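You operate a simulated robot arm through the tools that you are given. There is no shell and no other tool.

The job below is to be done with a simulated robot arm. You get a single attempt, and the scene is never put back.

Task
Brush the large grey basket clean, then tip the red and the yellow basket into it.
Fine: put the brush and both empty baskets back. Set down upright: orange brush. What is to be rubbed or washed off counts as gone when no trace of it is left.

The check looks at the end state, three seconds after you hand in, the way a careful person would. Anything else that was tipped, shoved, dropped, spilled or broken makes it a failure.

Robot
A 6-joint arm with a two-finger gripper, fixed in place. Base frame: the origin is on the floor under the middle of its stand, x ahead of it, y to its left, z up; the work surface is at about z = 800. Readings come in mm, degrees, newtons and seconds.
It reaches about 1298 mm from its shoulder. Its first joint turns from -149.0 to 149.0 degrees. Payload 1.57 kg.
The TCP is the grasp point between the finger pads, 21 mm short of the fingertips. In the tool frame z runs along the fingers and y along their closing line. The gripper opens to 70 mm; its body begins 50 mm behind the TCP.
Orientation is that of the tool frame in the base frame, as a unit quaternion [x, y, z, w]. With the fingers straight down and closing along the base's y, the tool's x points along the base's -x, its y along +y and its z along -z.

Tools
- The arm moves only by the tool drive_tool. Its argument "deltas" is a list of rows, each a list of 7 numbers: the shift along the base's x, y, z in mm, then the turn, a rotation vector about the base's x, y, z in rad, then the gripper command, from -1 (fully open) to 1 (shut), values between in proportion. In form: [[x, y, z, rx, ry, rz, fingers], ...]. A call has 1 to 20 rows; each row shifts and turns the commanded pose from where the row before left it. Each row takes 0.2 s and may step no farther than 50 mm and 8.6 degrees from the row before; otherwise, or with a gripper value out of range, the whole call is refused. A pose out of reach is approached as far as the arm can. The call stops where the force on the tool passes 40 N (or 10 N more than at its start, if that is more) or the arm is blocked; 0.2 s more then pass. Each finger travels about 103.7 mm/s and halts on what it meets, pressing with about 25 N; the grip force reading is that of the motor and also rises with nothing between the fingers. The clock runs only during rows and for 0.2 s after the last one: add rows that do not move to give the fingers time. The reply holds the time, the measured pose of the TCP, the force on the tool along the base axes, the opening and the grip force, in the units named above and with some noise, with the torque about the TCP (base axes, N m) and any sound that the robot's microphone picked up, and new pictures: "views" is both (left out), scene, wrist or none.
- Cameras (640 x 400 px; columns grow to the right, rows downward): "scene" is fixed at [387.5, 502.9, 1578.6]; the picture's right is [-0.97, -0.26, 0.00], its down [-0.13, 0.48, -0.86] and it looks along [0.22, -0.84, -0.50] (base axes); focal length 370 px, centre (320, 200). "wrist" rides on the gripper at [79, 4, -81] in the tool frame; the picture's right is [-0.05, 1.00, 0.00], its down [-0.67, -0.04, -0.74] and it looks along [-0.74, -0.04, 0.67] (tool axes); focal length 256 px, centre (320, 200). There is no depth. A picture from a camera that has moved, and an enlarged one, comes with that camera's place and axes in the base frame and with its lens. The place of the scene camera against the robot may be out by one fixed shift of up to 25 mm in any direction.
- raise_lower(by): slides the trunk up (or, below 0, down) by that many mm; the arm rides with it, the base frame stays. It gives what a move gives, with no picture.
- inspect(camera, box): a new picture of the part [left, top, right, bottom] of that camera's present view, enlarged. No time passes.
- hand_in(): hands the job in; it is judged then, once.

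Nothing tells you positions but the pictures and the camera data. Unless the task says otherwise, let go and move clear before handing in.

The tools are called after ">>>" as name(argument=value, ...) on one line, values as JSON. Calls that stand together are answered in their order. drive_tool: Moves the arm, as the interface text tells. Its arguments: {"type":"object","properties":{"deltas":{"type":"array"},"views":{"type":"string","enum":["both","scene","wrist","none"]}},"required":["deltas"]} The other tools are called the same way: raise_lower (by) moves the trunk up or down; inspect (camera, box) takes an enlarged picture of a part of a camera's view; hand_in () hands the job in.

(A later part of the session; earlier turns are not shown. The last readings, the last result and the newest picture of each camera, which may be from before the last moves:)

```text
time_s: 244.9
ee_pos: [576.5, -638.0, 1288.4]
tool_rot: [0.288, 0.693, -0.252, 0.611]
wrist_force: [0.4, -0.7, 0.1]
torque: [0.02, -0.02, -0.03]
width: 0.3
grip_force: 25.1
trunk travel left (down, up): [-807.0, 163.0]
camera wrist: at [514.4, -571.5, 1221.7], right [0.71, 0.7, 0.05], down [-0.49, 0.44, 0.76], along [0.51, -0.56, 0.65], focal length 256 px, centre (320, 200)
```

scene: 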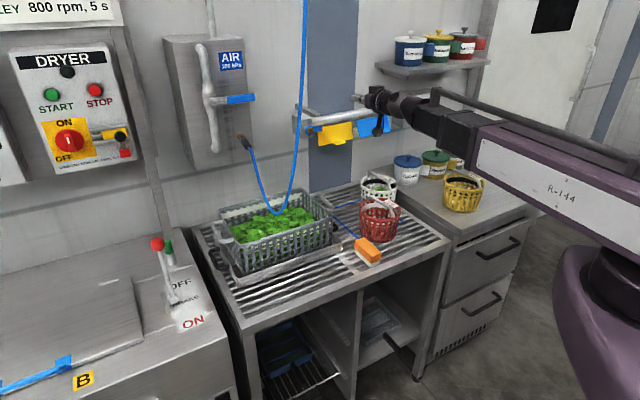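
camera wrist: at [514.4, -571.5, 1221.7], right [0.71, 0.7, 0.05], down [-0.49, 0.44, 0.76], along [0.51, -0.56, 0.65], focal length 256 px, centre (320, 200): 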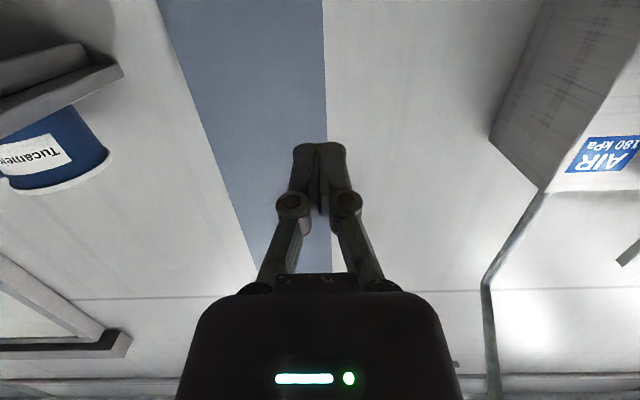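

>>> raise_lower(by=-120)

>>> raise_lower(by=-95)

>>> drive_tool(deltas=[[0, 0, 0, 0, 0, 0, 1]], views="both")

>>> inspect(camera="scene", box=[280, 90, 420, 200])

>>> inspect(camera="wrist", box=[160, 80, 480, 280])

```text
time_s: 246.4
ee_pos: [576.0, -638.2, 1168.9]
tool_rot: [0.287, 0.695, -0.251, 0.61]
wrist_force: [0.7, -0.1, 0.7]
torque: [0.0, 0.02, -0.01]
width: 0.0
grip_force: 24.9
trunk travel left (down, up): [-687.0, 283.0]
```

```text
time_s: 247.7
ee_pos: [578.0, -638.9, 1073.6]
tool_rot: [0.287, 0.694, -0.251, 0.611]
wrist_force: [0.5, -0.3, -0.7]
torque: [0.01, 0.05, -0.02]
width: 0.0
grip_force: 24.9
trunk travel left (down, up): [-592.0, 378.0]
```

```text
time_s: 248.1
ee_pos: [576.7, -637.5, 1073.8]
tool_rot: [0.286, 0.695, -0.25, 0.61]
wrist_force: [-0.5, -0.5, 0.4]
torque: [0.0, 0.01, -0.01]
width: 0.0
grip_force: 25.0
trunk travel left (down, up): [-592.0, 378.0]
camera wrist: at [514.5, -571.3, 1006.6], right [0.71, 0.7, 0.05], down [-0.49, 0.43, 0.76], along [0.51, -0.56, 0.65], focal length 256 px, centre (320, 200)
```

scene: 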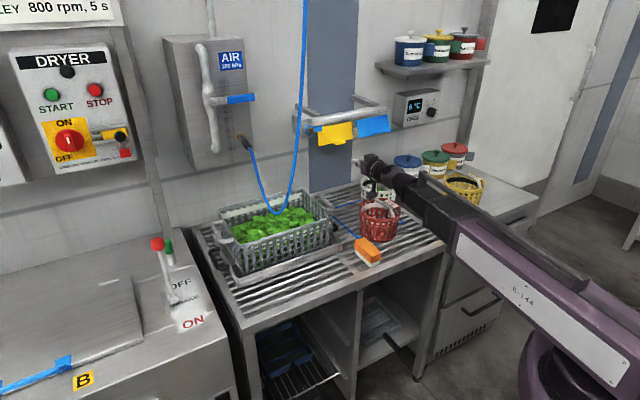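
wrist: 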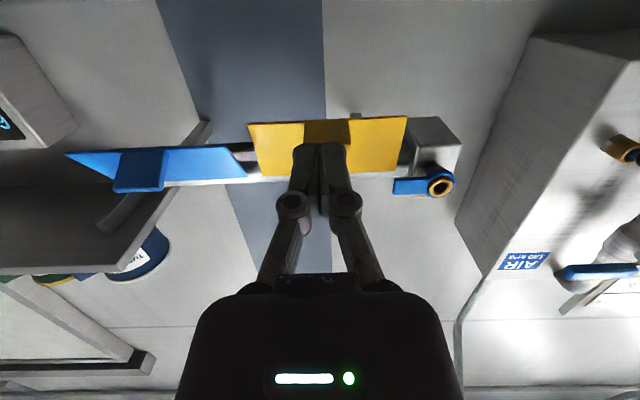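

```text
3.64 times, centred on (350, 145) of scene
camera zoom: at [387.5, 502.9, 1578.6], right [-0.97, -0.26, 0.0], down [-0.13, 0.48, -0.86], along [0.22, -0.84, -0.5], focal length 1345 px, centre (211, 400)
```

zoom: 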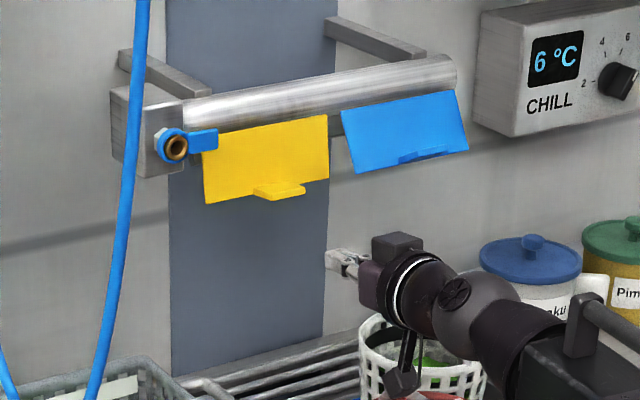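

```text
2.00 times, centred on (320, 180) of wrist
camera zoom: at [514.5, -571.3, 1006.6], right [0.71, 0.7, 0.05], down [-0.49, 0.43, 0.76], along [0.51, -0.56, 0.65], focal length 512 px, centre (320, 240)
```

zoom: 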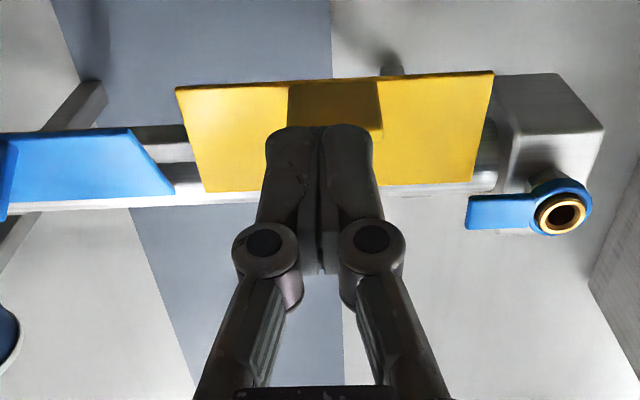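

I can see the tab clearly (tip near z=1108). I'll slide the closed fingertips underneath it, then lift in small steps.

>>> drive_tool(deltas=[[12.5, -12.4, 0, 0, 0, 0, 1], [12.5, -12.4, 0, 0, 0, 0, 1], [12.5, -12.4, 0, 0, 0, 0, 1], [12.5, -12.4, 0, 0, 0, 0, 1], [12.5, -12.4, 0, 0, 0, 0, 1], [0, 0, 0, 0, 0, 0, 1]], views="both")

>>> inspect(camera="wrist", box=[160, 60, 480, 260])

>>> inspect(camera="scene", box=[280, 90, 420, 200])

```text
time_s: 249.5
ee_pos: [638.3, -700.0, 1073.9]
tool_rot: [0.287, 0.694, -0.251, 0.611]
wrist_force: [-0.7, 0.0, 0.8]
torque: [0.01, -0.02, -0.01]
width: 0.0
grip_force: 24.9
trunk travel left (down, up): [-592.0, 378.0]
camera wrist: at [576.8, -633.2, 1006.7], right [0.71, 0.7, 0.05], down [-0.49, 0.43, 0.76], along [0.51, -0.56, 0.65], focal length 256 px, centre (320, 200)
```

scene: 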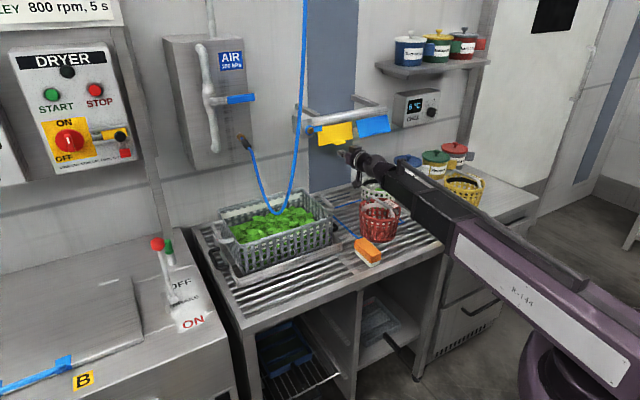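
wrist: 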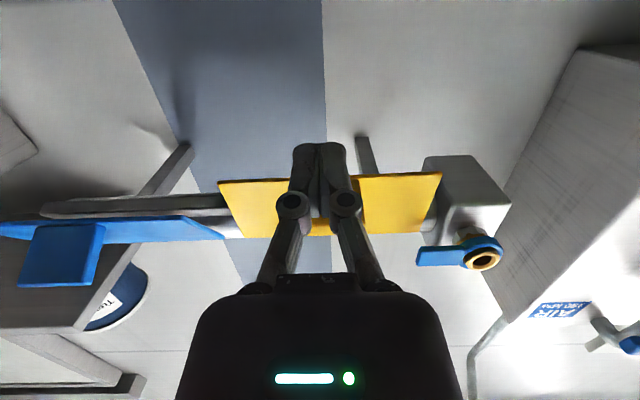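

```text
2.00 times, centred on (320, 160) of wrist
camera zoom: at [576.8, -633.2, 1006.7], right [0.71, 0.7, 0.05], down [-0.49, 0.43, 0.76], along [0.51, -0.56, 0.65], focal length 512 px, centre (320, 280)
```

zoom: 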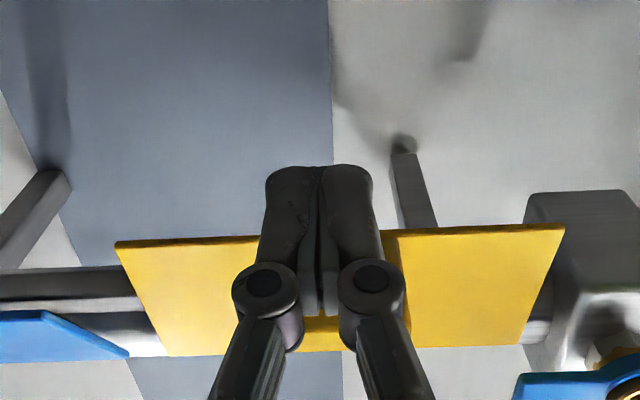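

```text
3.64 times, centred on (350, 145) of scene
camera zoom: at [387.5, 502.9, 1578.6], right [-0.97, -0.26, 0.0], down [-0.13, 0.48, -0.86], along [0.22, -0.84, -0.5], focal length 1345 px, centre (211, 400)
```

zoom: 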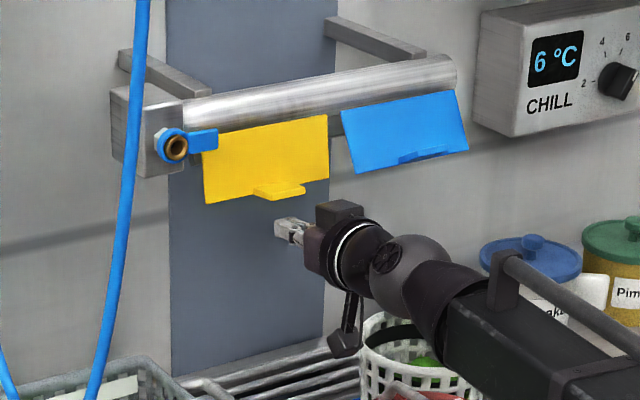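

>>> raise_lower(by=12)

>>> raise_lower(by=6)

>>> raise_lower(by=4)

>>> raise_lower(by=4)

>>> inspect(camera="scene", box=[280, 90, 420, 200])

```text
time_s: 250.1
ee_pos: [638.6, -700.0, 1085.1]
tool_rot: [0.287, 0.694, -0.252, 0.611]
wrist_force: [0.6, 0.0, 0.4]
torque: [0.0, 0.0, -0.01]
width: 0.0
grip_force: 24.9
trunk travel left (down, up): [-604.0, 366.0]
```

```text
time_s: 250.7
ee_pos: [638.8, -698.4, 1091.0]
tool_rot: [0.286, 0.694, -0.251, 0.611]
wrist_force: [-0.6, -0.1, -0.6]
torque: [0.02, 0.03, 0.02]
width: 0.1
grip_force: 24.7
trunk travel left (down, up): [-610.0, 360.0]
```

```text
time_s: 251.2
ee_pos: [639.2, -700.1, 1095.2]
tool_rot: [0.287, 0.694, -0.252, 0.611]
wrist_force: [0.6, 0.7, -0.3]
torque: [0.0, -0.04, 0.0]
width: 0.1
grip_force: 25.1
trunk travel left (down, up): [-614.0, 356.0]
```

```text
time_s: 251.7
ee_pos: [639.1, -700.3, 1099.1]
tool_rot: [0.286, 0.695, -0.25, 0.61]
wrist_force: [-4.9, 3.8, -11.6]
torque: [0.14, 0.13, 0.05]
width: 6.0
grip_force: 28.8
trunk travel left (down, up): [-618.0, 352.0]
```

```text
3.64 times, centred on (350, 145) of scene
camera zoom: at [387.5, 502.9, 1578.6], right [-0.97, -0.26, 0.0], down [-0.13, 0.48, -0.86], along [0.22, -0.84, -0.5], focal length 1345 px, centre (211, 400)
```

zoom: 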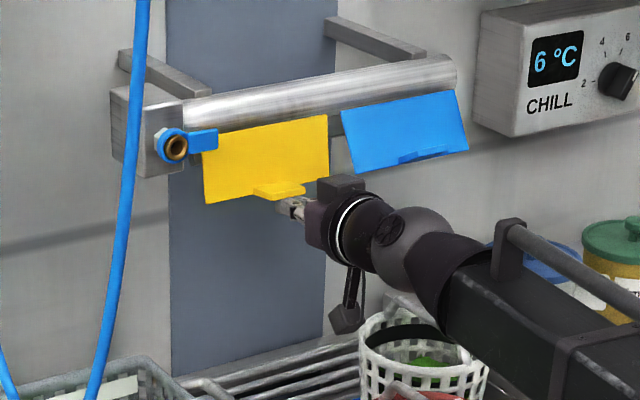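

>>> drive_tool(deltas=[[0, 0, 0, 0, 0, 0, 1]], views="wrist")

>>> inspect(camera="wrist", box=[160, 60, 480, 260])

```text
time_s: 252.1
ee_pos: [638.2, -700.3, 1099.9]
tool_rot: [0.287, 0.694, -0.251, 0.61]
wrist_force: [-8.0, 7.1, -15.5]
torque: [0.21, 0.19, 0.02]
width: 5.9
grip_force: 28.5
trunk travel left (down, up): [-618.0, 352.0]
camera wrist: at [576.8, -633.3, 1031.9], right [0.71, 0.7, 0.05], down [-0.49, 0.43, 0.76], along [0.51, -0.56, 0.65], focal length 256 px, centre (320, 200)
```

wrist: 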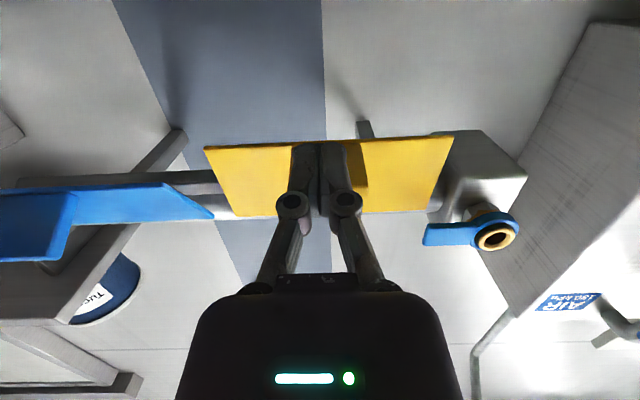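

```text
2.00 times, centred on (320, 160) of wrist
camera zoom: at [576.8, -633.3, 1031.9], right [0.71, 0.7, 0.05], down [-0.49, 0.43, 0.76], along [0.51, -0.56, 0.65], focal length 512 px, centre (320, 280)
```

zoom: 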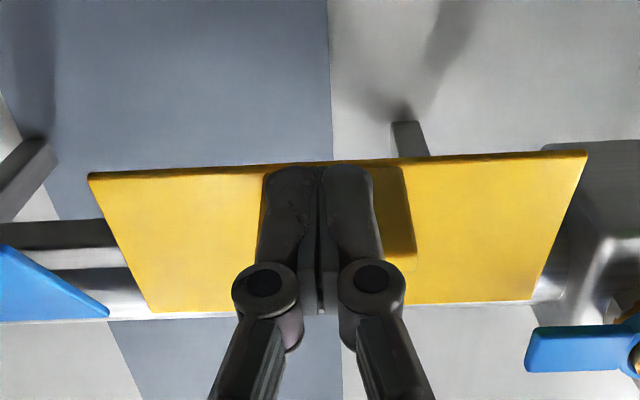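

The lift is working against friction because the fingertips are also pressing inward. I'll draw outward in small steps while the tab is loaded.

>>> drive_tool(deltas=[[-2.1, 2.1, 0, 0, 0, 0, 1], [-2.1, 2.1, 0, 0, 0, 0, 1], [-2.1, 2.1, 0, 0, 0, 0, 1], [-2.1, 2.1, 0, 0, 0, 0, 1]], views="wrist")

>>> inspect(camera="scene", box=[280, 90, 420, 200])

```text
time_s: 253.1
ee_pos: [629.1, -691.1, 1098.8]
tool_rot: [0.286, 0.694, -0.251, 0.611]
wrist_force: [-0.7, -0.4, 0.1]
torque: [0.02, 0.04, -0.02]
width: 0.0
grip_force: 28.4
trunk travel left (down, up): [-618.0, 352.0]
camera wrist: at [568.1, -624.1, 1032.8], right [0.71, 0.7, 0.05], down [-0.49, 0.44, 0.76], along [0.51, -0.56, 0.65], focal length 256 px, centre (320, 200)
```

wrist: 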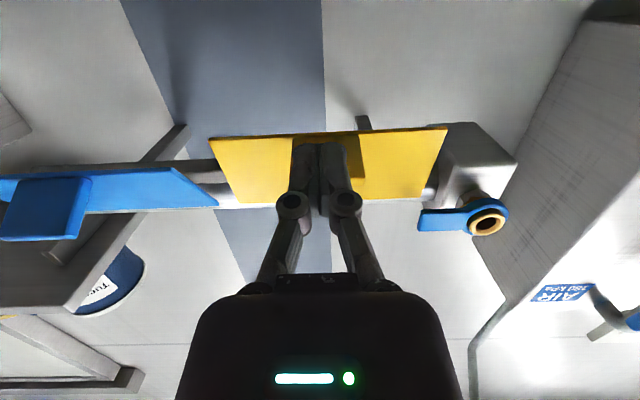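

```text
3.64 times, centred on (350, 145) of scene
camera zoom: at [387.5, 502.9, 1578.6], right [-0.97, -0.26, 0.0], down [-0.13, 0.48, -0.86], along [0.22, -0.84, -0.5], focal length 1345 px, centre (211, 400)
```

zoom: 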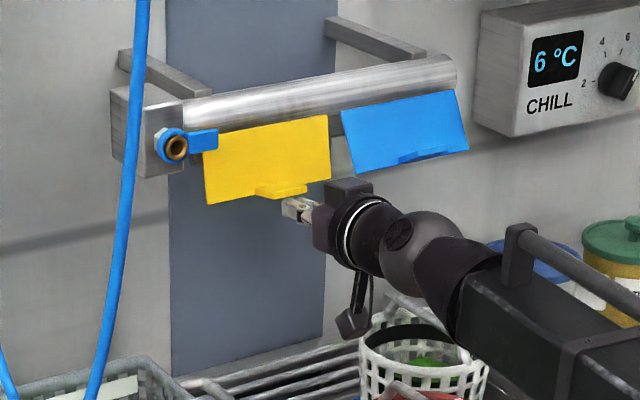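

>>> raise_lower(by=-4)

>>> drive_tool(deltas=[[2.8, -2.8, 0, 0, 0, 0, 1], [1.4, -1.4, 0, 0, 0, 0, 1]], views="none")

>>> raise_lower(by=5)

>>> raise_lower(by=3)

>>> raise_lower(by=3)

>>> inspect(camera="scene", box=[280, 90, 420, 200])

```text
time_s: 253.7
ee_pos: [630.0, -690.5, 1095.4]
tool_rot: [0.286, 0.693, -0.251, 0.612]
wrist_force: [0.4, 0.3, -0.6]
torque: [0.02, 0.01, 0.03]
width: 0.0
grip_force: 28.8
trunk travel left (down, up): [-614.0, 356.0]
```

```text
time_s: 254.3
ee_pos: [633.6, -693.2, 1096.0]
tool_rot: [0.288, 0.694, -0.252, 0.61]
wrist_force: [-0.5, -1.1, 0.7]
torque: [0.01, 0.02, -0.02]
width: 0.0
grip_force: 28.3
trunk travel left (down, up): [-614.0, 356.0]
```

```text
time_s: 254.8
ee_pos: [633.7, -694.6, 1100.4]
tool_rot: [0.286, 0.695, -0.25, 0.611]
wrist_force: [-1.1, -0.7, -0.6]
torque: [-0.03, 0.02, 0.04]
width: 0.2
grip_force: 29.0
trunk travel left (down, up): [-619.0, 351.0]
```

```text
time_s: 255.3
ee_pos: [633.7, -694.7, 1101.0]
tool_rot: [0.286, 0.696, -0.25, 0.61]
wrist_force: [-16.6, 12.8, -31.2]
torque: [0.39, 0.37, 0.02]
width: 6.3
grip_force: 28.8
trunk travel left (down, up): [-622.0, 348.0]
```

```text
time_s: 255.6
ee_pos: [632.9, -693.0, 1103.6]
tool_rot: [0.285, 0.696, -0.249, 0.61]
wrist_force: [-7.9, 3.7, -9.2]
torque: [0.12, 0.12, -0.07]
width: 5.9
grip_force: 28.4
trunk travel left (down, up): [-623.0, 347.0]
stopped: the force on the tool passed its limit at 53 N (the readings are from after the stop); the commanded pose is now the measured one
```

```text
3.64 times, centred on (350, 145) of scene
camera zoom: at [387.5, 502.9, 1578.6], right [-0.97, -0.26, 0.0], down [-0.13, 0.48, -0.86], along [0.22, -0.84, -0.5], focal length 1345 px, centre (211, 400)
```

zoom: 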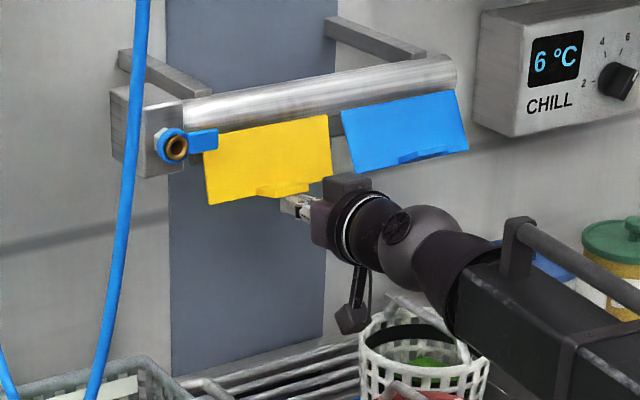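

>>> drive_tool(deltas=[[-2.1, 2.1, 0, 0, 0, 0, 1], [-2.1, 2.1, 0, 0, 0, 0, 1], [-2.1, 2.1, 0, 0, 0, 0, 1], [-2.1, 2.1, 0, 0, 0, 0, 1]], views="wrist")

>>> inspect(camera="wrist", box=[160, 60, 480, 260])

>>> inspect(camera="scene", box=[290, 95, 400, 165])

```text
time_s: 256.6
ee_pos: [624.8, -684.4, 1104.0]
tool_rot: [0.285, 0.696, -0.249, 0.611]
wrist_force: [0.4, -0.1, 0.8]
torque: [0.0, -0.02, 0.02]
width: 0.0
grip_force: 28.5
trunk travel left (down, up): [-623.0, 347.0]
camera wrist: at [562.7, -617.7, 1036.5], right [0.71, 0.71, 0.05], down [-0.49, 0.43, 0.76], along [0.51, -0.56, 0.65], focal length 256 px, centre (320, 200)
```

wrist: 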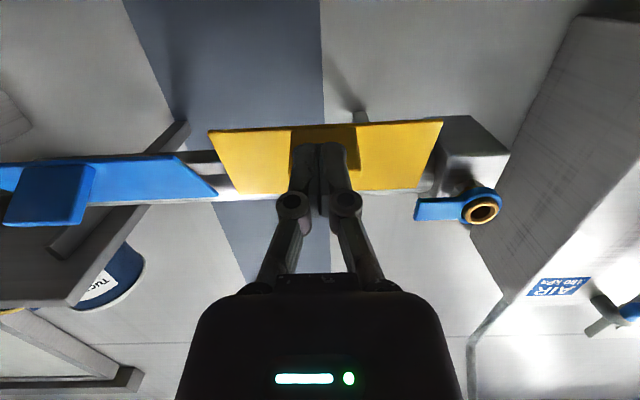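

```text
2.00 times, centred on (320, 160) of wrist
camera zoom: at [562.7, -617.7, 1036.5], right [0.71, 0.71, 0.05], down [-0.49, 0.43, 0.76], along [0.51, -0.56, 0.65], focal length 512 px, centre (320, 280)
```

zoom: 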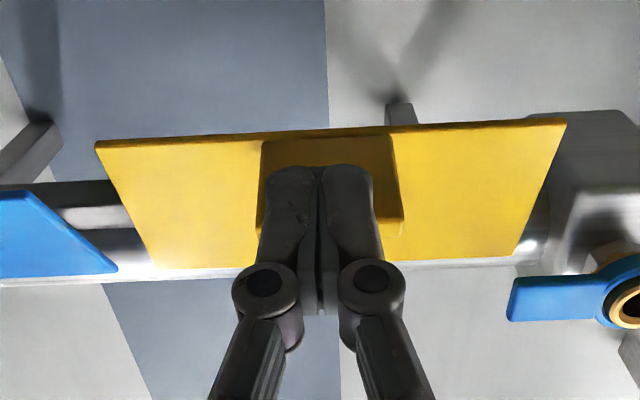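

```text
5.71 times, centred on (345, 130) of scene
camera zoom: at [387.5, 502.9, 1578.6], right [-0.97, -0.26, 0.0], down [-0.13, 0.48, -0.86], along [0.22, -0.84, -0.5], focal length 2114 px, centre (177, 600)
```

zoom: 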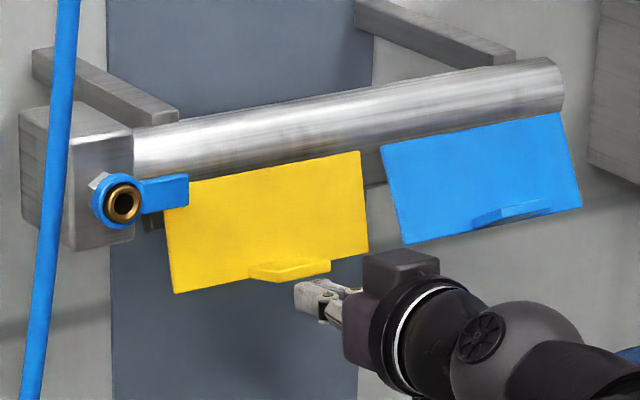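

Lifting alone just pushes through the hinge, and it is the outward draw that turns the flap. I'll repeat this with light contact, alternating small outward and upward steps along its arc.

>>> raise_lower(by=-7)

>>> drive_tool(deltas=[[4.6, -4.5, 0, 0, 0, 0, 1], [4.6, -4.5, 0, 0, 0, 0, 1], [0, 0, 0, 0, 0, 0, 1]], views="none")

>>> raise_lower(by=4)

>>> raise_lower(by=2)

>>> raise_lower(by=1)

```text
time_s: 257.2
ee_pos: [624.7, -683.9, 1095.7]
tool_rot: [0.285, 0.696, -0.249, 0.61]
wrist_force: [0.8, 0.6, -0.2]
torque: [0.0, -0.04, 0.0]
width: 0.0
grip_force: 28.3
trunk travel left (down, up): [-616.0, 354.0]
```

```text
time_s: 258.0
ee_pos: [633.6, -692.5, 1096.7]
tool_rot: [0.286, 0.696, -0.25, 0.61]
wrist_force: [0.2, -0.6, 0.6]
torque: [0.01, -0.01, 0.0]
width: 0.2
grip_force: 28.4
trunk travel left (down, up): [-616.0, 354.0]
```

```text
time_s: 258.5
ee_pos: [633.9, -693.4, 1099.4]
tool_rot: [0.285, 0.696, -0.25, 0.61]
wrist_force: [0.5, 0.0, 0.9]
torque: [0.0, 0.01, -0.02]
width: 0.0
grip_force: 28.8
trunk travel left (down, up): [-620.0, 350.0]
```

```text
time_s: 259.0
ee_pos: [633.6, -692.5, 1102.4]
tool_rot: [0.286, 0.696, -0.25, 0.61]
wrist_force: [0.7, 0.1, -0.5]
torque: [0.04, 0.01, -0.05]
width: 0.0
grip_force: 28.9
trunk travel left (down, up): [-622.0, 348.0]
```

```text
time_s: 259.6
ee_pos: [633.7, -692.8, 1103.8]
tool_rot: [0.285, 0.696, -0.25, 0.61]
wrist_force: [-3.1, 2.4, -7.2]
torque: [0.06, 0.06, 0.0]
width: 6.0
grip_force: 28.9
trunk travel left (down, up): [-623.0, 347.0]
```

>>> drive_tool(deltas=[[-2.8, 2.8, 0, 0, 0, 0, 1]], views="none")

>>> raise_lower(by=2.5)

>>> drive_tool(deltas=[[-2.8, 2.8, 0, 0, 0, 0, 1]], views="none")

>>> raise_lower(by=2.5)

>>> drive_tool(deltas=[[-2.8, 2.8, 0, 0, 0, 0, 1]], views="wrist")

>>> inspect(camera="scene", box=[290, 95, 400, 165])

```text
time_s: 259.9
ee_pos: [630.8, -690.8, 1103.7]
tool_rot: [0.286, 0.695, -0.251, 0.611]
wrist_force: [-0.6, -0.9, -0.4]
torque: [-0.01, 0.0, 0.0]
width: 0.0
grip_force: 28.7
trunk travel left (down, up): [-623.0, 347.0]
```

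```text
time_s: 260.5
ee_pos: [630.9, -689.5, 1104.8]
tool_rot: [0.286, 0.696, -0.25, 0.609]
wrist_force: [-10.5, 8.7, -17.1]
torque: [0.2, 0.19, -0.04]
width: 6.1
grip_force: 29.0
trunk travel left (down, up): [-625.0, 345.0]
```

```text
time_s: 260.9
ee_pos: [628.6, -688.7, 1107.0]
tool_rot: [0.286, 0.695, -0.25, 0.611]
wrist_force: [-0.2, 0.4, -0.8]
torque: [-0.01, -0.01, 0.01]
width: 0.2
grip_force: 28.3
trunk travel left (down, up): [-625.0, 345.0]
```

```text
time_s: 261.4
ee_pos: [627.6, -687.8, 1107.3]
tool_rot: [0.285, 0.696, -0.249, 0.61]
wrist_force: [-9.4, 7.0, -14.5]
torque: [0.15, 0.19, -0.06]
width: 6.1
grip_force: 28.9
trunk travel left (down, up): [-628.0, 342.0]
```

```text
time_s: 261.8
ee_pos: [625.2, -686.1, 1107.8]
tool_rot: [0.286, 0.695, -0.251, 0.61]
wrist_force: [0.5, 0.9, 0.7]
torque: [-0.02, 0.0, 0.01]
width: 0.0
grip_force: 29.0
trunk travel left (down, up): [-628.0, 342.0]
camera wrist: at [563.8, -619.0, 1041.9], right [0.71, 0.71, 0.05], down [-0.49, 0.43, 0.76], along [0.51, -0.56, 0.65], focal length 256 px, centre (320, 200)
```

wrist: 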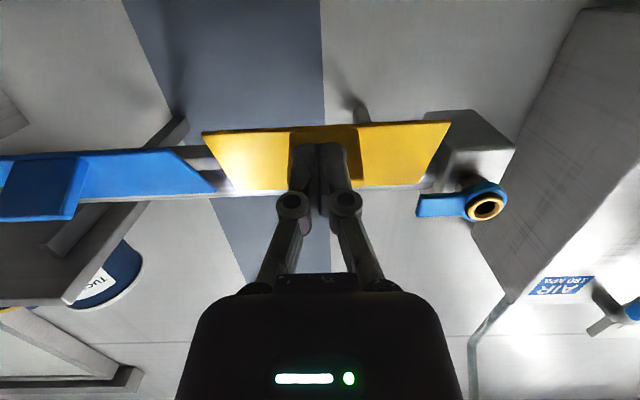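

```text
5.71 times, centred on (345, 130) of scene
camera zoom: at [387.5, 502.9, 1578.6], right [-0.97, -0.26, 0.0], down [-0.13, 0.48, -0.86], along [0.22, -0.84, -0.5], focal length 2114 px, centre (177, 600)
```

zoom: 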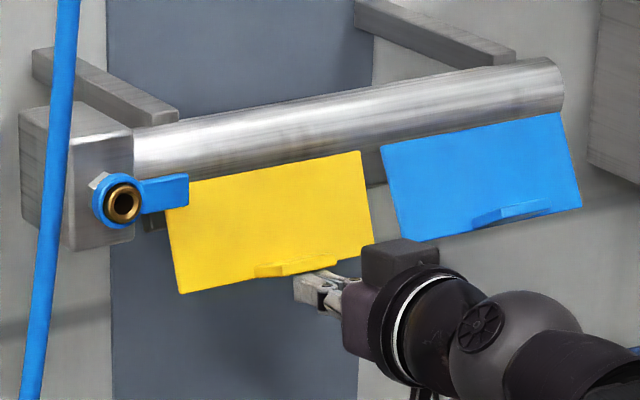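

It's turning outward nicely, with its edge slope now about two-thirds of the blue one's. A few more cycles.

>>> raise_lower(by=-4)

>>> drive_tool(deltas=[[3.5, -3.5, 0, 0, 0, 0, 1], [3.5, -3.5, 0, 0, 0, 0, 1]], views="none")

>>> raise_lower(by=5)

>>> raise_lower(by=1.5)

>>> drive_tool(deltas=[[-2.8, 2.8, 0, 0, 0, 0, 1]], views="none")

>>> raise_lower(by=2.5)

>>> drive_tool(deltas=[[-2.8, 2.8, 0, 0, 0, 0, 1]], views="scene")

>>> inspect(camera="scene", box=[290, 95, 400, 165])

```text
time_s: 262.3
ee_pos: [626.6, -685.2, 1103.5]
tool_rot: [0.286, 0.695, -0.25, 0.611]
wrist_force: [-0.2, -0.5, -0.1]
torque: [0.02, -0.02, 0.0]
width: 0.0
grip_force: 28.4
trunk travel left (down, up): [-624.0, 346.0]
```

```text
time_s: 262.9
ee_pos: [631.3, -692.4, 1104.5]
tool_rot: [0.285, 0.695, -0.25, 0.611]
wrist_force: [-0.2, 0.0, 0.3]
torque: [-0.01, 0.01, 0.0]
width: 0.1
grip_force: 28.7
trunk travel left (down, up): [-624.0, 346.0]
```

```text
time_s: 263.6
ee_pos: [629.8, -689.5, 1108.3]
tool_rot: [0.285, 0.697, -0.248, 0.609]
wrist_force: [-5.6, 2.6, -6.5]
torque: [0.1, 0.08, -0.07]
width: 5.8
grip_force: 28.8
trunk travel left (down, up): [-628.0, 342.0]
stopped: the force on the tool passed its limit at 42 N (the readings are from after the stop); the commanded pose is now the measured one
```

```text
time_s: 264.1
ee_pos: [630.8, -689.9, 1108.0]
tool_rot: [0.284, 0.698, -0.247, 0.609]
wrist_force: [-17.0, 11.1, -22.2]
torque: [0.27, 0.29, -0.07]
width: 6.1
grip_force: 28.3
trunk travel left (down, up): [-629.0, 341.0]
```

```text
time_s: 264.5
ee_pos: [628.3, -687.9, 1109.8]
tool_rot: [0.286, 0.696, -0.25, 0.61]
wrist_force: [-2.5, 2.2, -3.1]
torque: [0.06, 0.06, -0.03]
width: 6.0
grip_force: 29.0
trunk travel left (down, up): [-629.0, 341.0]
```

```text
time_s: 265.0
ee_pos: [627.9, -686.5, 1112.5]
tool_rot: [0.285, 0.697, -0.248, 0.609]
wrist_force: [-9.3, 10.6, -14.2]
torque: [0.21, 0.14, 0.06]
width: 6.0
grip_force: 28.4
trunk travel left (down, up): [-632.0, 338.0]
```

```text
time_s: 265.4
ee_pos: [625.6, -686.6, 1112.9]
tool_rot: [0.285, 0.696, -0.249, 0.611]
wrist_force: [0.8, -0.3, 0.1]
torque: [-0.05, -0.03, 0.03]
width: 0.0
grip_force: 28.5
trunk travel left (down, up): [-632.0, 338.0]
```

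scene: 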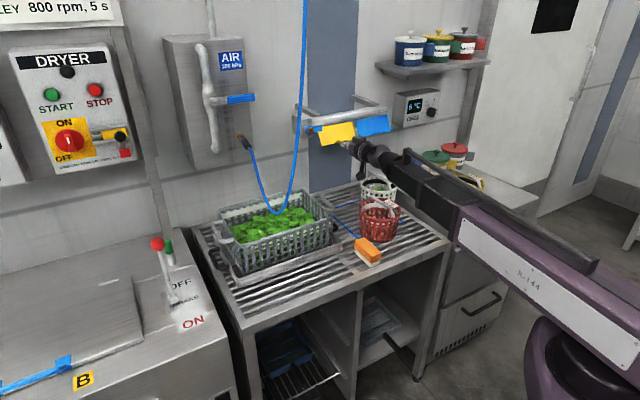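

```text
5.71 times, centred on (345, 130) of scene
camera zoom: at [387.5, 502.9, 1578.6], right [-0.97, -0.26, 0.0], down [-0.13, 0.48, -0.86], along [0.22, -0.84, -0.5], focal length 2114 px, centre (177, 600)
```

zoom: 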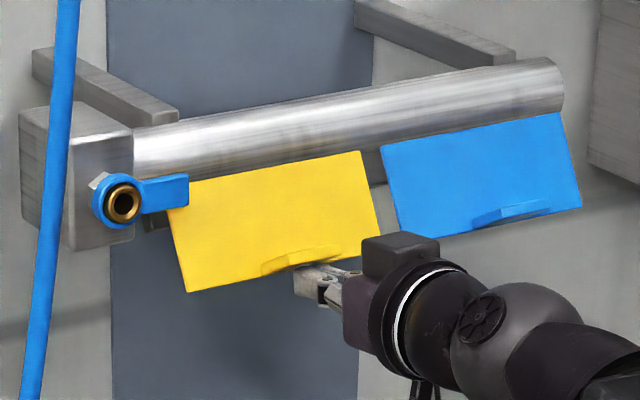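

>>> raise_lower(by=2.5)

>>> drive_tool(deltas=[[-2.8, 2.8, 0, 0, 0, 0, 1]], views="none")

>>> raise_lower(by=2)

>>> drive_tool(deltas=[[-2.8, 2.8, 0, 0, 0, 0, 1]], views="both")

>>> inspect(camera="scene", box=[290, 95, 400, 165])

```text
time_s: 265.9
ee_pos: [625.5, -685.0, 1114.5]
tool_rot: [0.284, 0.697, -0.248, 0.61]
wrist_force: [-5.4, 3.9, -6.0]
torque: [0.07, 0.05, -0.04]
width: 6.1
grip_force: 28.6
trunk travel left (down, up): [-634.0, 336.0]
```

```text
time_s: 266.3
ee_pos: [624.4, -682.4, 1115.4]
tool_rot: [0.285, 0.696, -0.249, 0.61]
wrist_force: [0.3, 0.4, -0.2]
torque: [-0.02, 0.02, -0.03]
width: 0.0
grip_force: 28.4
trunk travel left (down, up): [-634.0, 336.0]
```

```text
time_s: 266.9
ee_pos: [622.4, -681.4, 1117.5]
tool_rot: [0.285, 0.696, -0.249, 0.61]
wrist_force: [-0.4, -0.1, -0.2]
torque: [0.0, 0.01, 0.0]
width: 0.3
grip_force: 28.9
trunk travel left (down, up): [-636.0, 334.0]
```

```text
time_s: 267.2
ee_pos: [620.8, -679.7, 1116.5]
tool_rot: [0.286, 0.696, -0.25, 0.609]
wrist_force: [-0.6, 0.3, -0.4]
torque: [-0.01, -0.03, -0.02]
width: 0.1
grip_force: 28.6
trunk travel left (down, up): [-636.0, 334.0]
camera wrist: at [558.1, -612.8, 1050.3], right [0.7, 0.71, 0.05], down [-0.49, 0.43, 0.76], along [0.51, -0.56, 0.65], focal length 256 px, centre (320, 200)
```

scene: 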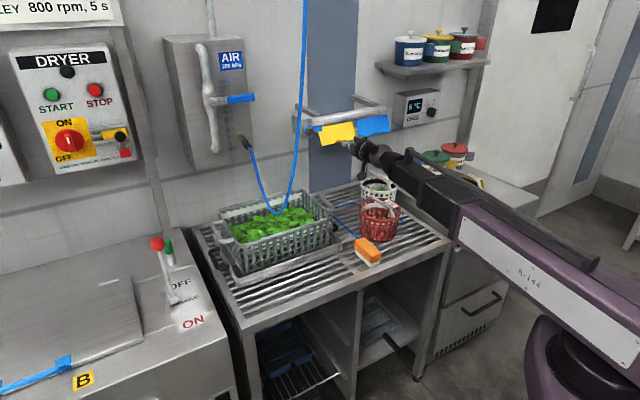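
wrist: 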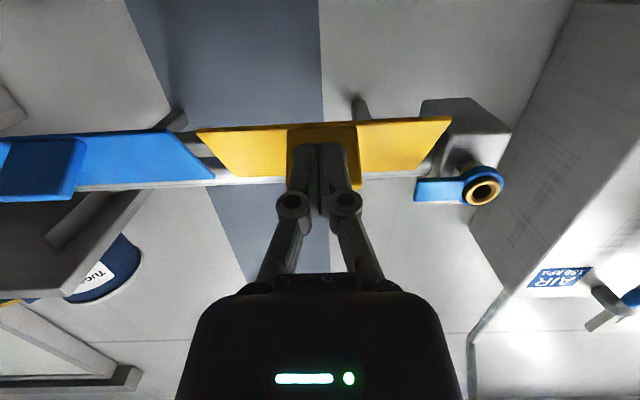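

```text
5.71 times, centred on (345, 130) of scene
camera zoom: at [387.5, 502.9, 1578.6], right [-0.97, -0.26, 0.0], down [-0.13, 0.48, -0.86], along [0.22, -0.84, -0.5], focal length 2114 px, centre (177, 600)
```

zoom: 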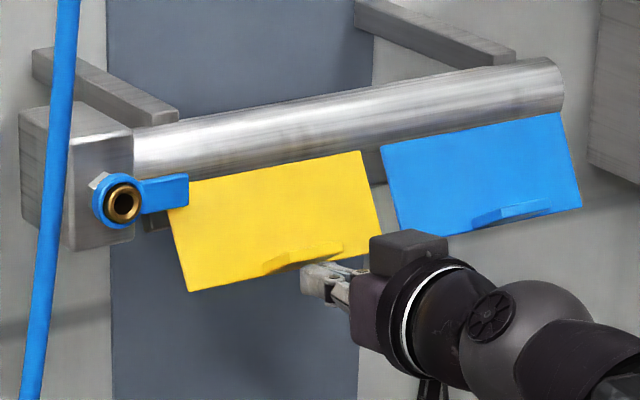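

>>> raise_lower(by=-4)

>>> drive_tool(deltas=[[2.8, -2.8, 0, 0, 0, 0, 1], [2.8, -2.8, 0, 0, 0, 0, 1]], views="none")

>>> raise_lower(by=3)

>>> raise_lower(by=1.5)

>>> raise_lower(by=1.5)

>>> drive_tool(deltas=[[-2.8, 2.8, 0, 0, 0, 0, 1]], views="none")

>>> raise_lower(by=2)

>>> drive_tool(deltas=[[-2.8, 2.8, 0, 0, 0, 0, 1]], views="wrist")

>>> inspect(camera="scene", box=[290, 95, 400, 165])

```text
time_s: 267.8
ee_pos: [619.7, -679.2, 1111.7]
tool_rot: [0.286, 0.696, -0.25, 0.609]
wrist_force: [0.0, 0.5, 0.2]
torque: [0.0, 0.01, 0.01]
width: 0.0
grip_force: 28.6
trunk travel left (down, up): [-632.0, 338.0]
```

```text
time_s: 268.4
ee_pos: [626.1, -685.0, 1113.7]
tool_rot: [0.284, 0.696, -0.249, 0.61]
wrist_force: [-0.9, 0.2, -0.8]
torque: [-0.03, -0.01, -0.04]
width: 0.0
grip_force: 28.7
trunk travel left (down, up): [-632.0, 338.0]
```

```text
time_s: 268.9
ee_pos: [626.6, -683.5, 1116.1]
tool_rot: [0.285, 0.696, -0.249, 0.61]
wrist_force: [-8.5, 6.7, -10.1]
torque: [0.12, 0.11, 0.0]
width: 5.9
grip_force: 28.6
trunk travel left (down, up): [-635.0, 335.0]
```

```text
time_s: 269.4
ee_pos: [624.3, -683.4, 1117.7]
tool_rot: [0.285, 0.697, -0.248, 0.61]
wrist_force: [-21.5, 21.1, -25.8]
torque: [0.25, 0.27, -0.06]
width: 6.0
grip_force: 28.8
trunk travel left (down, up): [-637.0, 333.0]
```

```text
time_s: 269.8
ee_pos: [624.9, -683.0, 1116.9]
tool_rot: [0.284, 0.698, -0.248, 0.609]
wrist_force: [-6.7, 3.3, -5.6]
torque: [0.07, 0.03, -0.1]
width: 6.2
grip_force: 28.9
trunk travel left (down, up): [-637.0, 333.0]
stopped: the force on the tool passed its limit at 51 N (the readings are from after the stop); the commanded pose is now the measured one
```

```text
time_s: 270.2
ee_pos: [622.8, -680.0, 1116.0]
tool_rot: [0.284, 0.697, -0.248, 0.61]
wrist_force: [0.3, -0.1, 0.4]
torque: [-0.03, 0.01, 0.0]
width: 0.0
grip_force: 28.0
trunk travel left (down, up): [-637.0, 333.0]
```

```text
time_s: 270.7
ee_pos: [623.4, -681.2, 1119.2]
tool_rot: [0.284, 0.697, -0.248, 0.61]
wrist_force: [1.4, 0.5, -0.4]
torque: [0.01, 0.01, 0.03]
width: 0.2
grip_force: 28.6
trunk travel left (down, up): [-639.0, 331.0]
```

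```text
time_s: 271.1
ee_pos: [620.8, -678.7, 1119.4]
tool_rot: [0.283, 0.698, -0.247, 0.609]
wrist_force: [0.4, -0.3, 0.8]
torque: [0.02, 0.02, 0.02]
width: 0.1
grip_force: 28.9
trunk travel left (down, up): [-639.0, 331.0]
camera wrist: at [558.2, -611.7, 1052.8], right [0.7, 0.71, 0.05], down [-0.49, 0.43, 0.76], along [0.52, -0.56, 0.65], focal length 256 px, centre (320, 200)
```

wrist: 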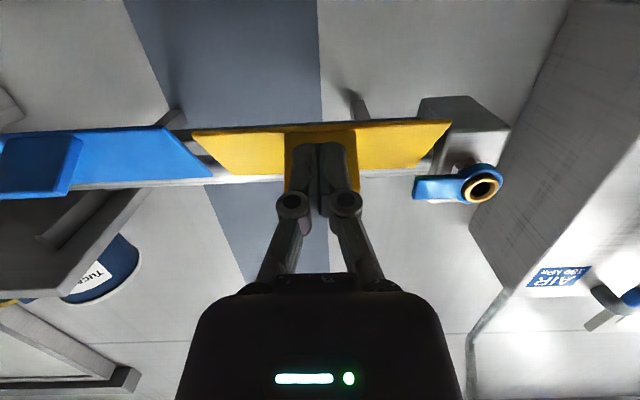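

```text
5.71 times, centred on (345, 130) of scene
camera zoom: at [387.5, 502.9, 1578.6], right [-0.97, -0.26, 0.0], down [-0.13, 0.48, -0.86], along [0.22, -0.84, -0.5], focal length 2114 px, centre (177, 600)
```

zoom: 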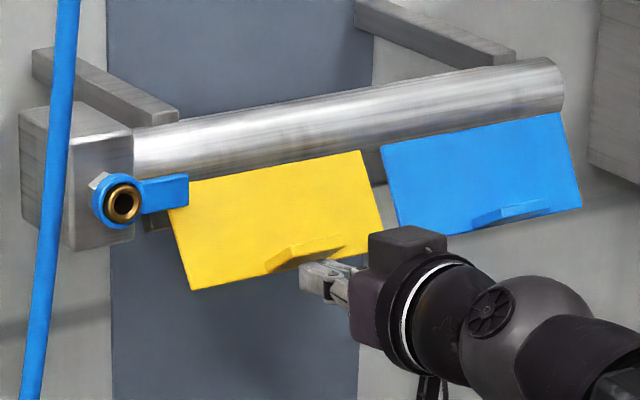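

>>> inspect(camera="wrist", box=[0, 90, 240, 220])

>>> inspect(camera="wrist", box=[180, 90, 480, 220])

>>> inspect(camera="scene", box=[305, 105, 400, 155])

```text
2.67 times, centred on (120, 155) of wrist
camera zoom: at [558.2, -611.7, 1052.8], right [0.7, 0.71, 0.05], down [-0.49, 0.43, 0.76], along [0.52, -0.56, 0.65], focal length 683 px, centre (853, 320)
```

zoom: 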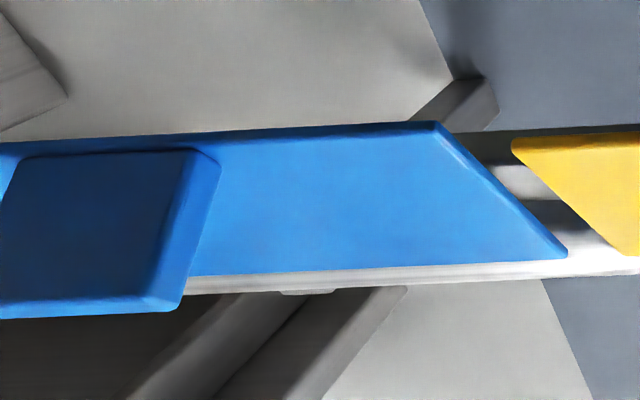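

```text
2.13 times, centred on (330, 155) of wrist
camera zoom: at [558.2, -611.7, 1052.8], right [0.7, 0.71, 0.05], down [-0.49, 0.43, 0.76], along [0.52, -0.56, 0.65], focal length 546 px, centre (299, 296)
```

zoom: 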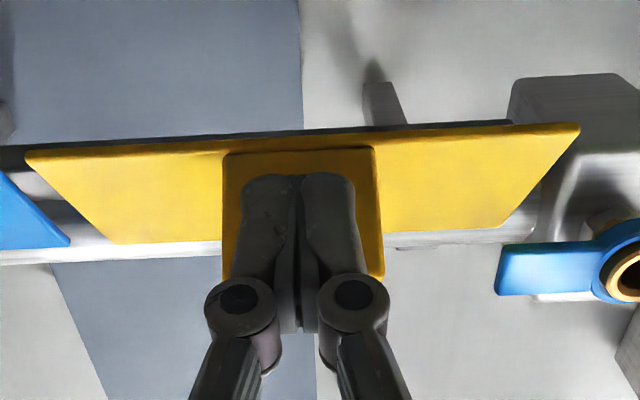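

```text
6.74 times, centred on (352, 130) of scene
camera zoom: at [387.5, 502.9, 1578.6], right [-0.97, -0.26, 0.0], down [-0.13, 0.48, -0.86], along [0.22, -0.84, -0.5], focal length 2492 px, centre (101, 672)
```

zoom: 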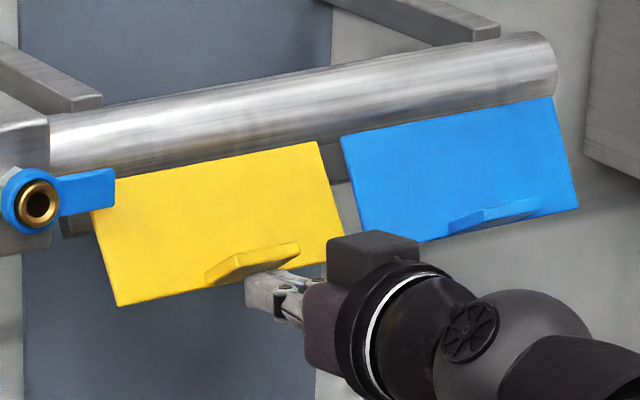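

The yellow flap is now a few degrees further out than the blue one. I'll shift sideways off the tab and push its lower edge back in by a few millimetres to match.

>>> drive_tool(deltas=[[-10.5, -10.7, 0, 0, 0, 0, 1], [-10.5, -10.7, 0, 0, 0, 0, 1], [-10.5, -10.7, 0, 0, 0, 0, 1], [0, 0, 0, 0, 0, 0, 1]], views="wrist")

>>> inspect(camera="scene", box=[305, 105, 400, 155])

```text
time_s: 272.1
ee_pos: [588.2, -711.8, 1119.3]
tool_rot: [0.284, 0.698, -0.248, 0.609]
wrist_force: [0.3, -0.3, -0.3]
torque: [0.0, 0.01, 0.03]
width: 0.1
grip_force: 28.5
trunk travel left (down, up): [-639.0, 331.0]
camera wrist: at [525.3, -645.0, 1052.7], right [0.7, 0.71, 0.05], down [-0.49, 0.43, 0.76], along [0.52, -0.56, 0.65], focal length 256 px, centre (320, 200)
```

wrist: 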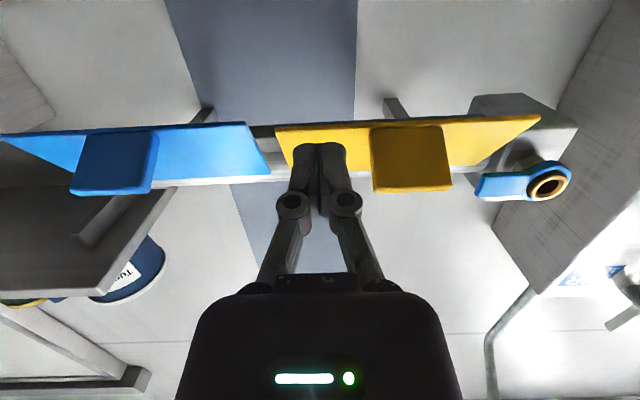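

```text
6.74 times, centred on (352, 130) of scene
camera zoom: at [387.5, 502.9, 1578.6], right [-0.97, -0.26, 0.0], down [-0.13, 0.48, -0.86], along [0.22, -0.84, -0.5], focal length 2492 px, centre (101, 672)
```

zoom: 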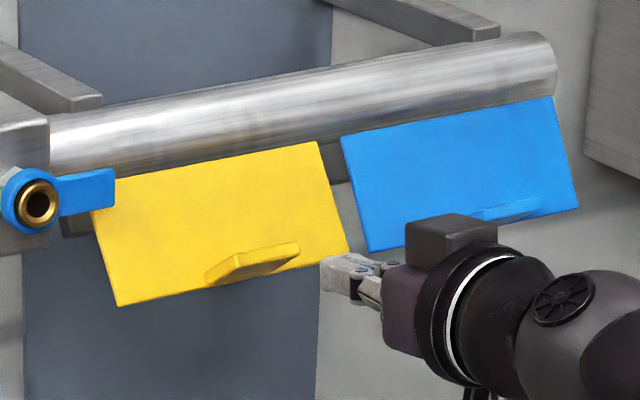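

>>> drive_tool(deltas=[[2.5, -2.5, 0, 0, 0, 0, 1], [2.5, -2.5, 0, 0, 0, 0, 1], [2.5, -2.5, 0, 0, 0, 0, 1], [2.5, -2.5, 0, 0, 0, 0, 1]], views="wrist")

>>> inspect(camera="scene", box=[305, 105, 400, 155])

```text
time_s: 273.1
ee_pos: [598.9, -720.8, 1119.3]
tool_rot: [0.285, 0.698, -0.248, 0.609]
wrist_force: [0.6, 0.2, 0.9]
torque: [0.0, 0.03, -0.01]
width: 0.0
grip_force: 28.9
trunk travel left (down, up): [-639.0, 331.0]
camera wrist: at [535.3, -654.0, 1052.7], right [0.7, 0.71, 0.05], down [-0.49, 0.43, 0.76], along [0.52, -0.56, 0.65], focal length 256 px, centre (320, 200)
```

wrist: 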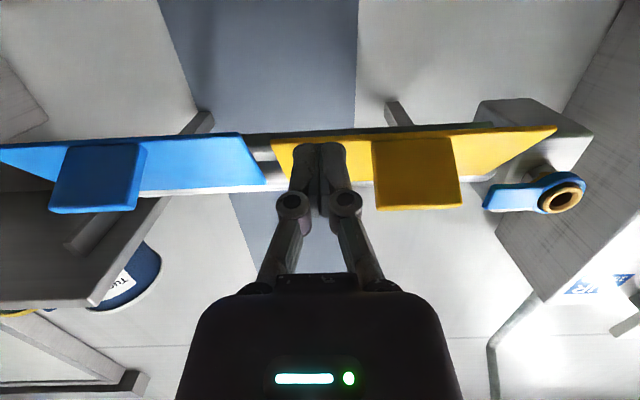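

```text
6.74 times, centred on (352, 130) of scene
camera zoom: at [387.5, 502.9, 1578.6], right [-0.97, -0.26, 0.0], down [-0.13, 0.48, -0.86], along [0.22, -0.84, -0.5], focal length 2492 px, centre (101, 672)
```

zoom: 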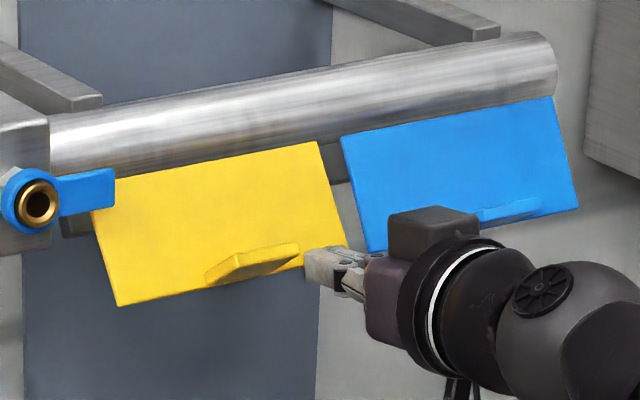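

>>> drive_tool(deltas=[[2.1, -2.1, 0, 0, 0, 0, 1], [2.1, -2.1, 0, 0, 0, 0, 1]], views="none")

>>> inspect(camera="scene", box=[305, 105, 400, 155])

>>> drive_tool(deltas=[[2.1, -2.1, 0, 0, 0, 0, 1], [1, -1, 0, 0, 0, 0, 1]], views="wrist")

>>> inspect(camera="scene", box=[305, 105, 400, 155])

```text
time_s: 273.7
ee_pos: [602.2, -724.7, 1119.1]
tool_rot: [0.284, 0.698, -0.248, 0.609]
wrist_force: [0.3, 0.2, -0.2]
torque: [0.05, 0.01, 0.02]
width: 0.0
grip_force: 28.6
trunk travel left (down, up): [-639.0, 331.0]
```

```text
6.74 times, centred on (352, 130) of scene
camera zoom: at [387.5, 502.9, 1578.6], right [-0.97, -0.26, 0.0], down [-0.13, 0.48, -0.86], along [0.22, -0.84, -0.5], focal length 2492 px, centre (101, 672)
```

zoom: 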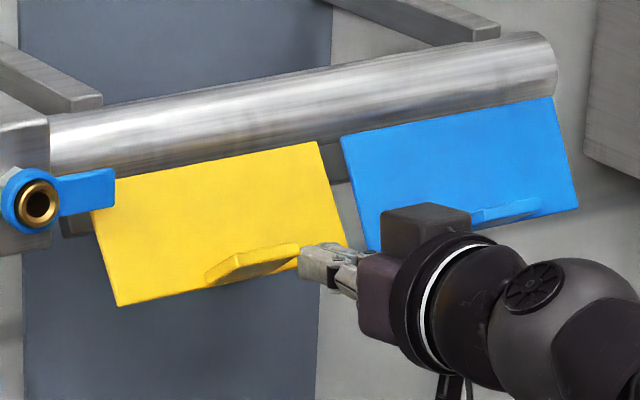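

```text
time_s: 274.3
ee_pos: [606.5, -727.1, 1118.7]
tool_rot: [0.284, 0.698, -0.248, 0.609]
wrist_force: [-0.5, 0.4, 0.1]
torque: [0.01, 0.0, -0.02]
width: 0.1
grip_force: 28.2
trunk travel left (down, up): [-639.0, 331.0]
camera wrist: at [542.9, -660.7, 1052.7], right [0.7, 0.71, 0.05], down [-0.49, 0.43, 0.76], along [0.52, -0.56, 0.65], focal length 256 px, centre (320, 200)
```

wrist: 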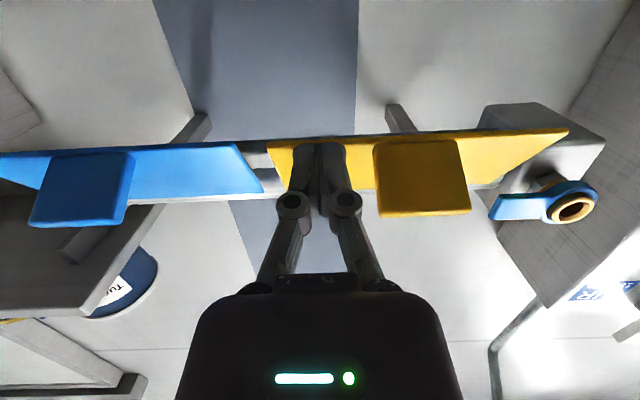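

```text
6.74 times, centred on (352, 130) of scene
camera zoom: at [387.5, 502.9, 1578.6], right [-0.97, -0.26, 0.0], down [-0.13, 0.48, -0.86], along [0.22, -0.84, -0.5], focal length 2492 px, centre (101, 672)
```

zoom: 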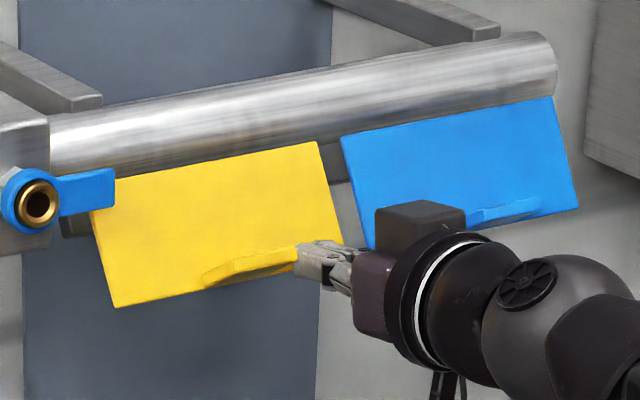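

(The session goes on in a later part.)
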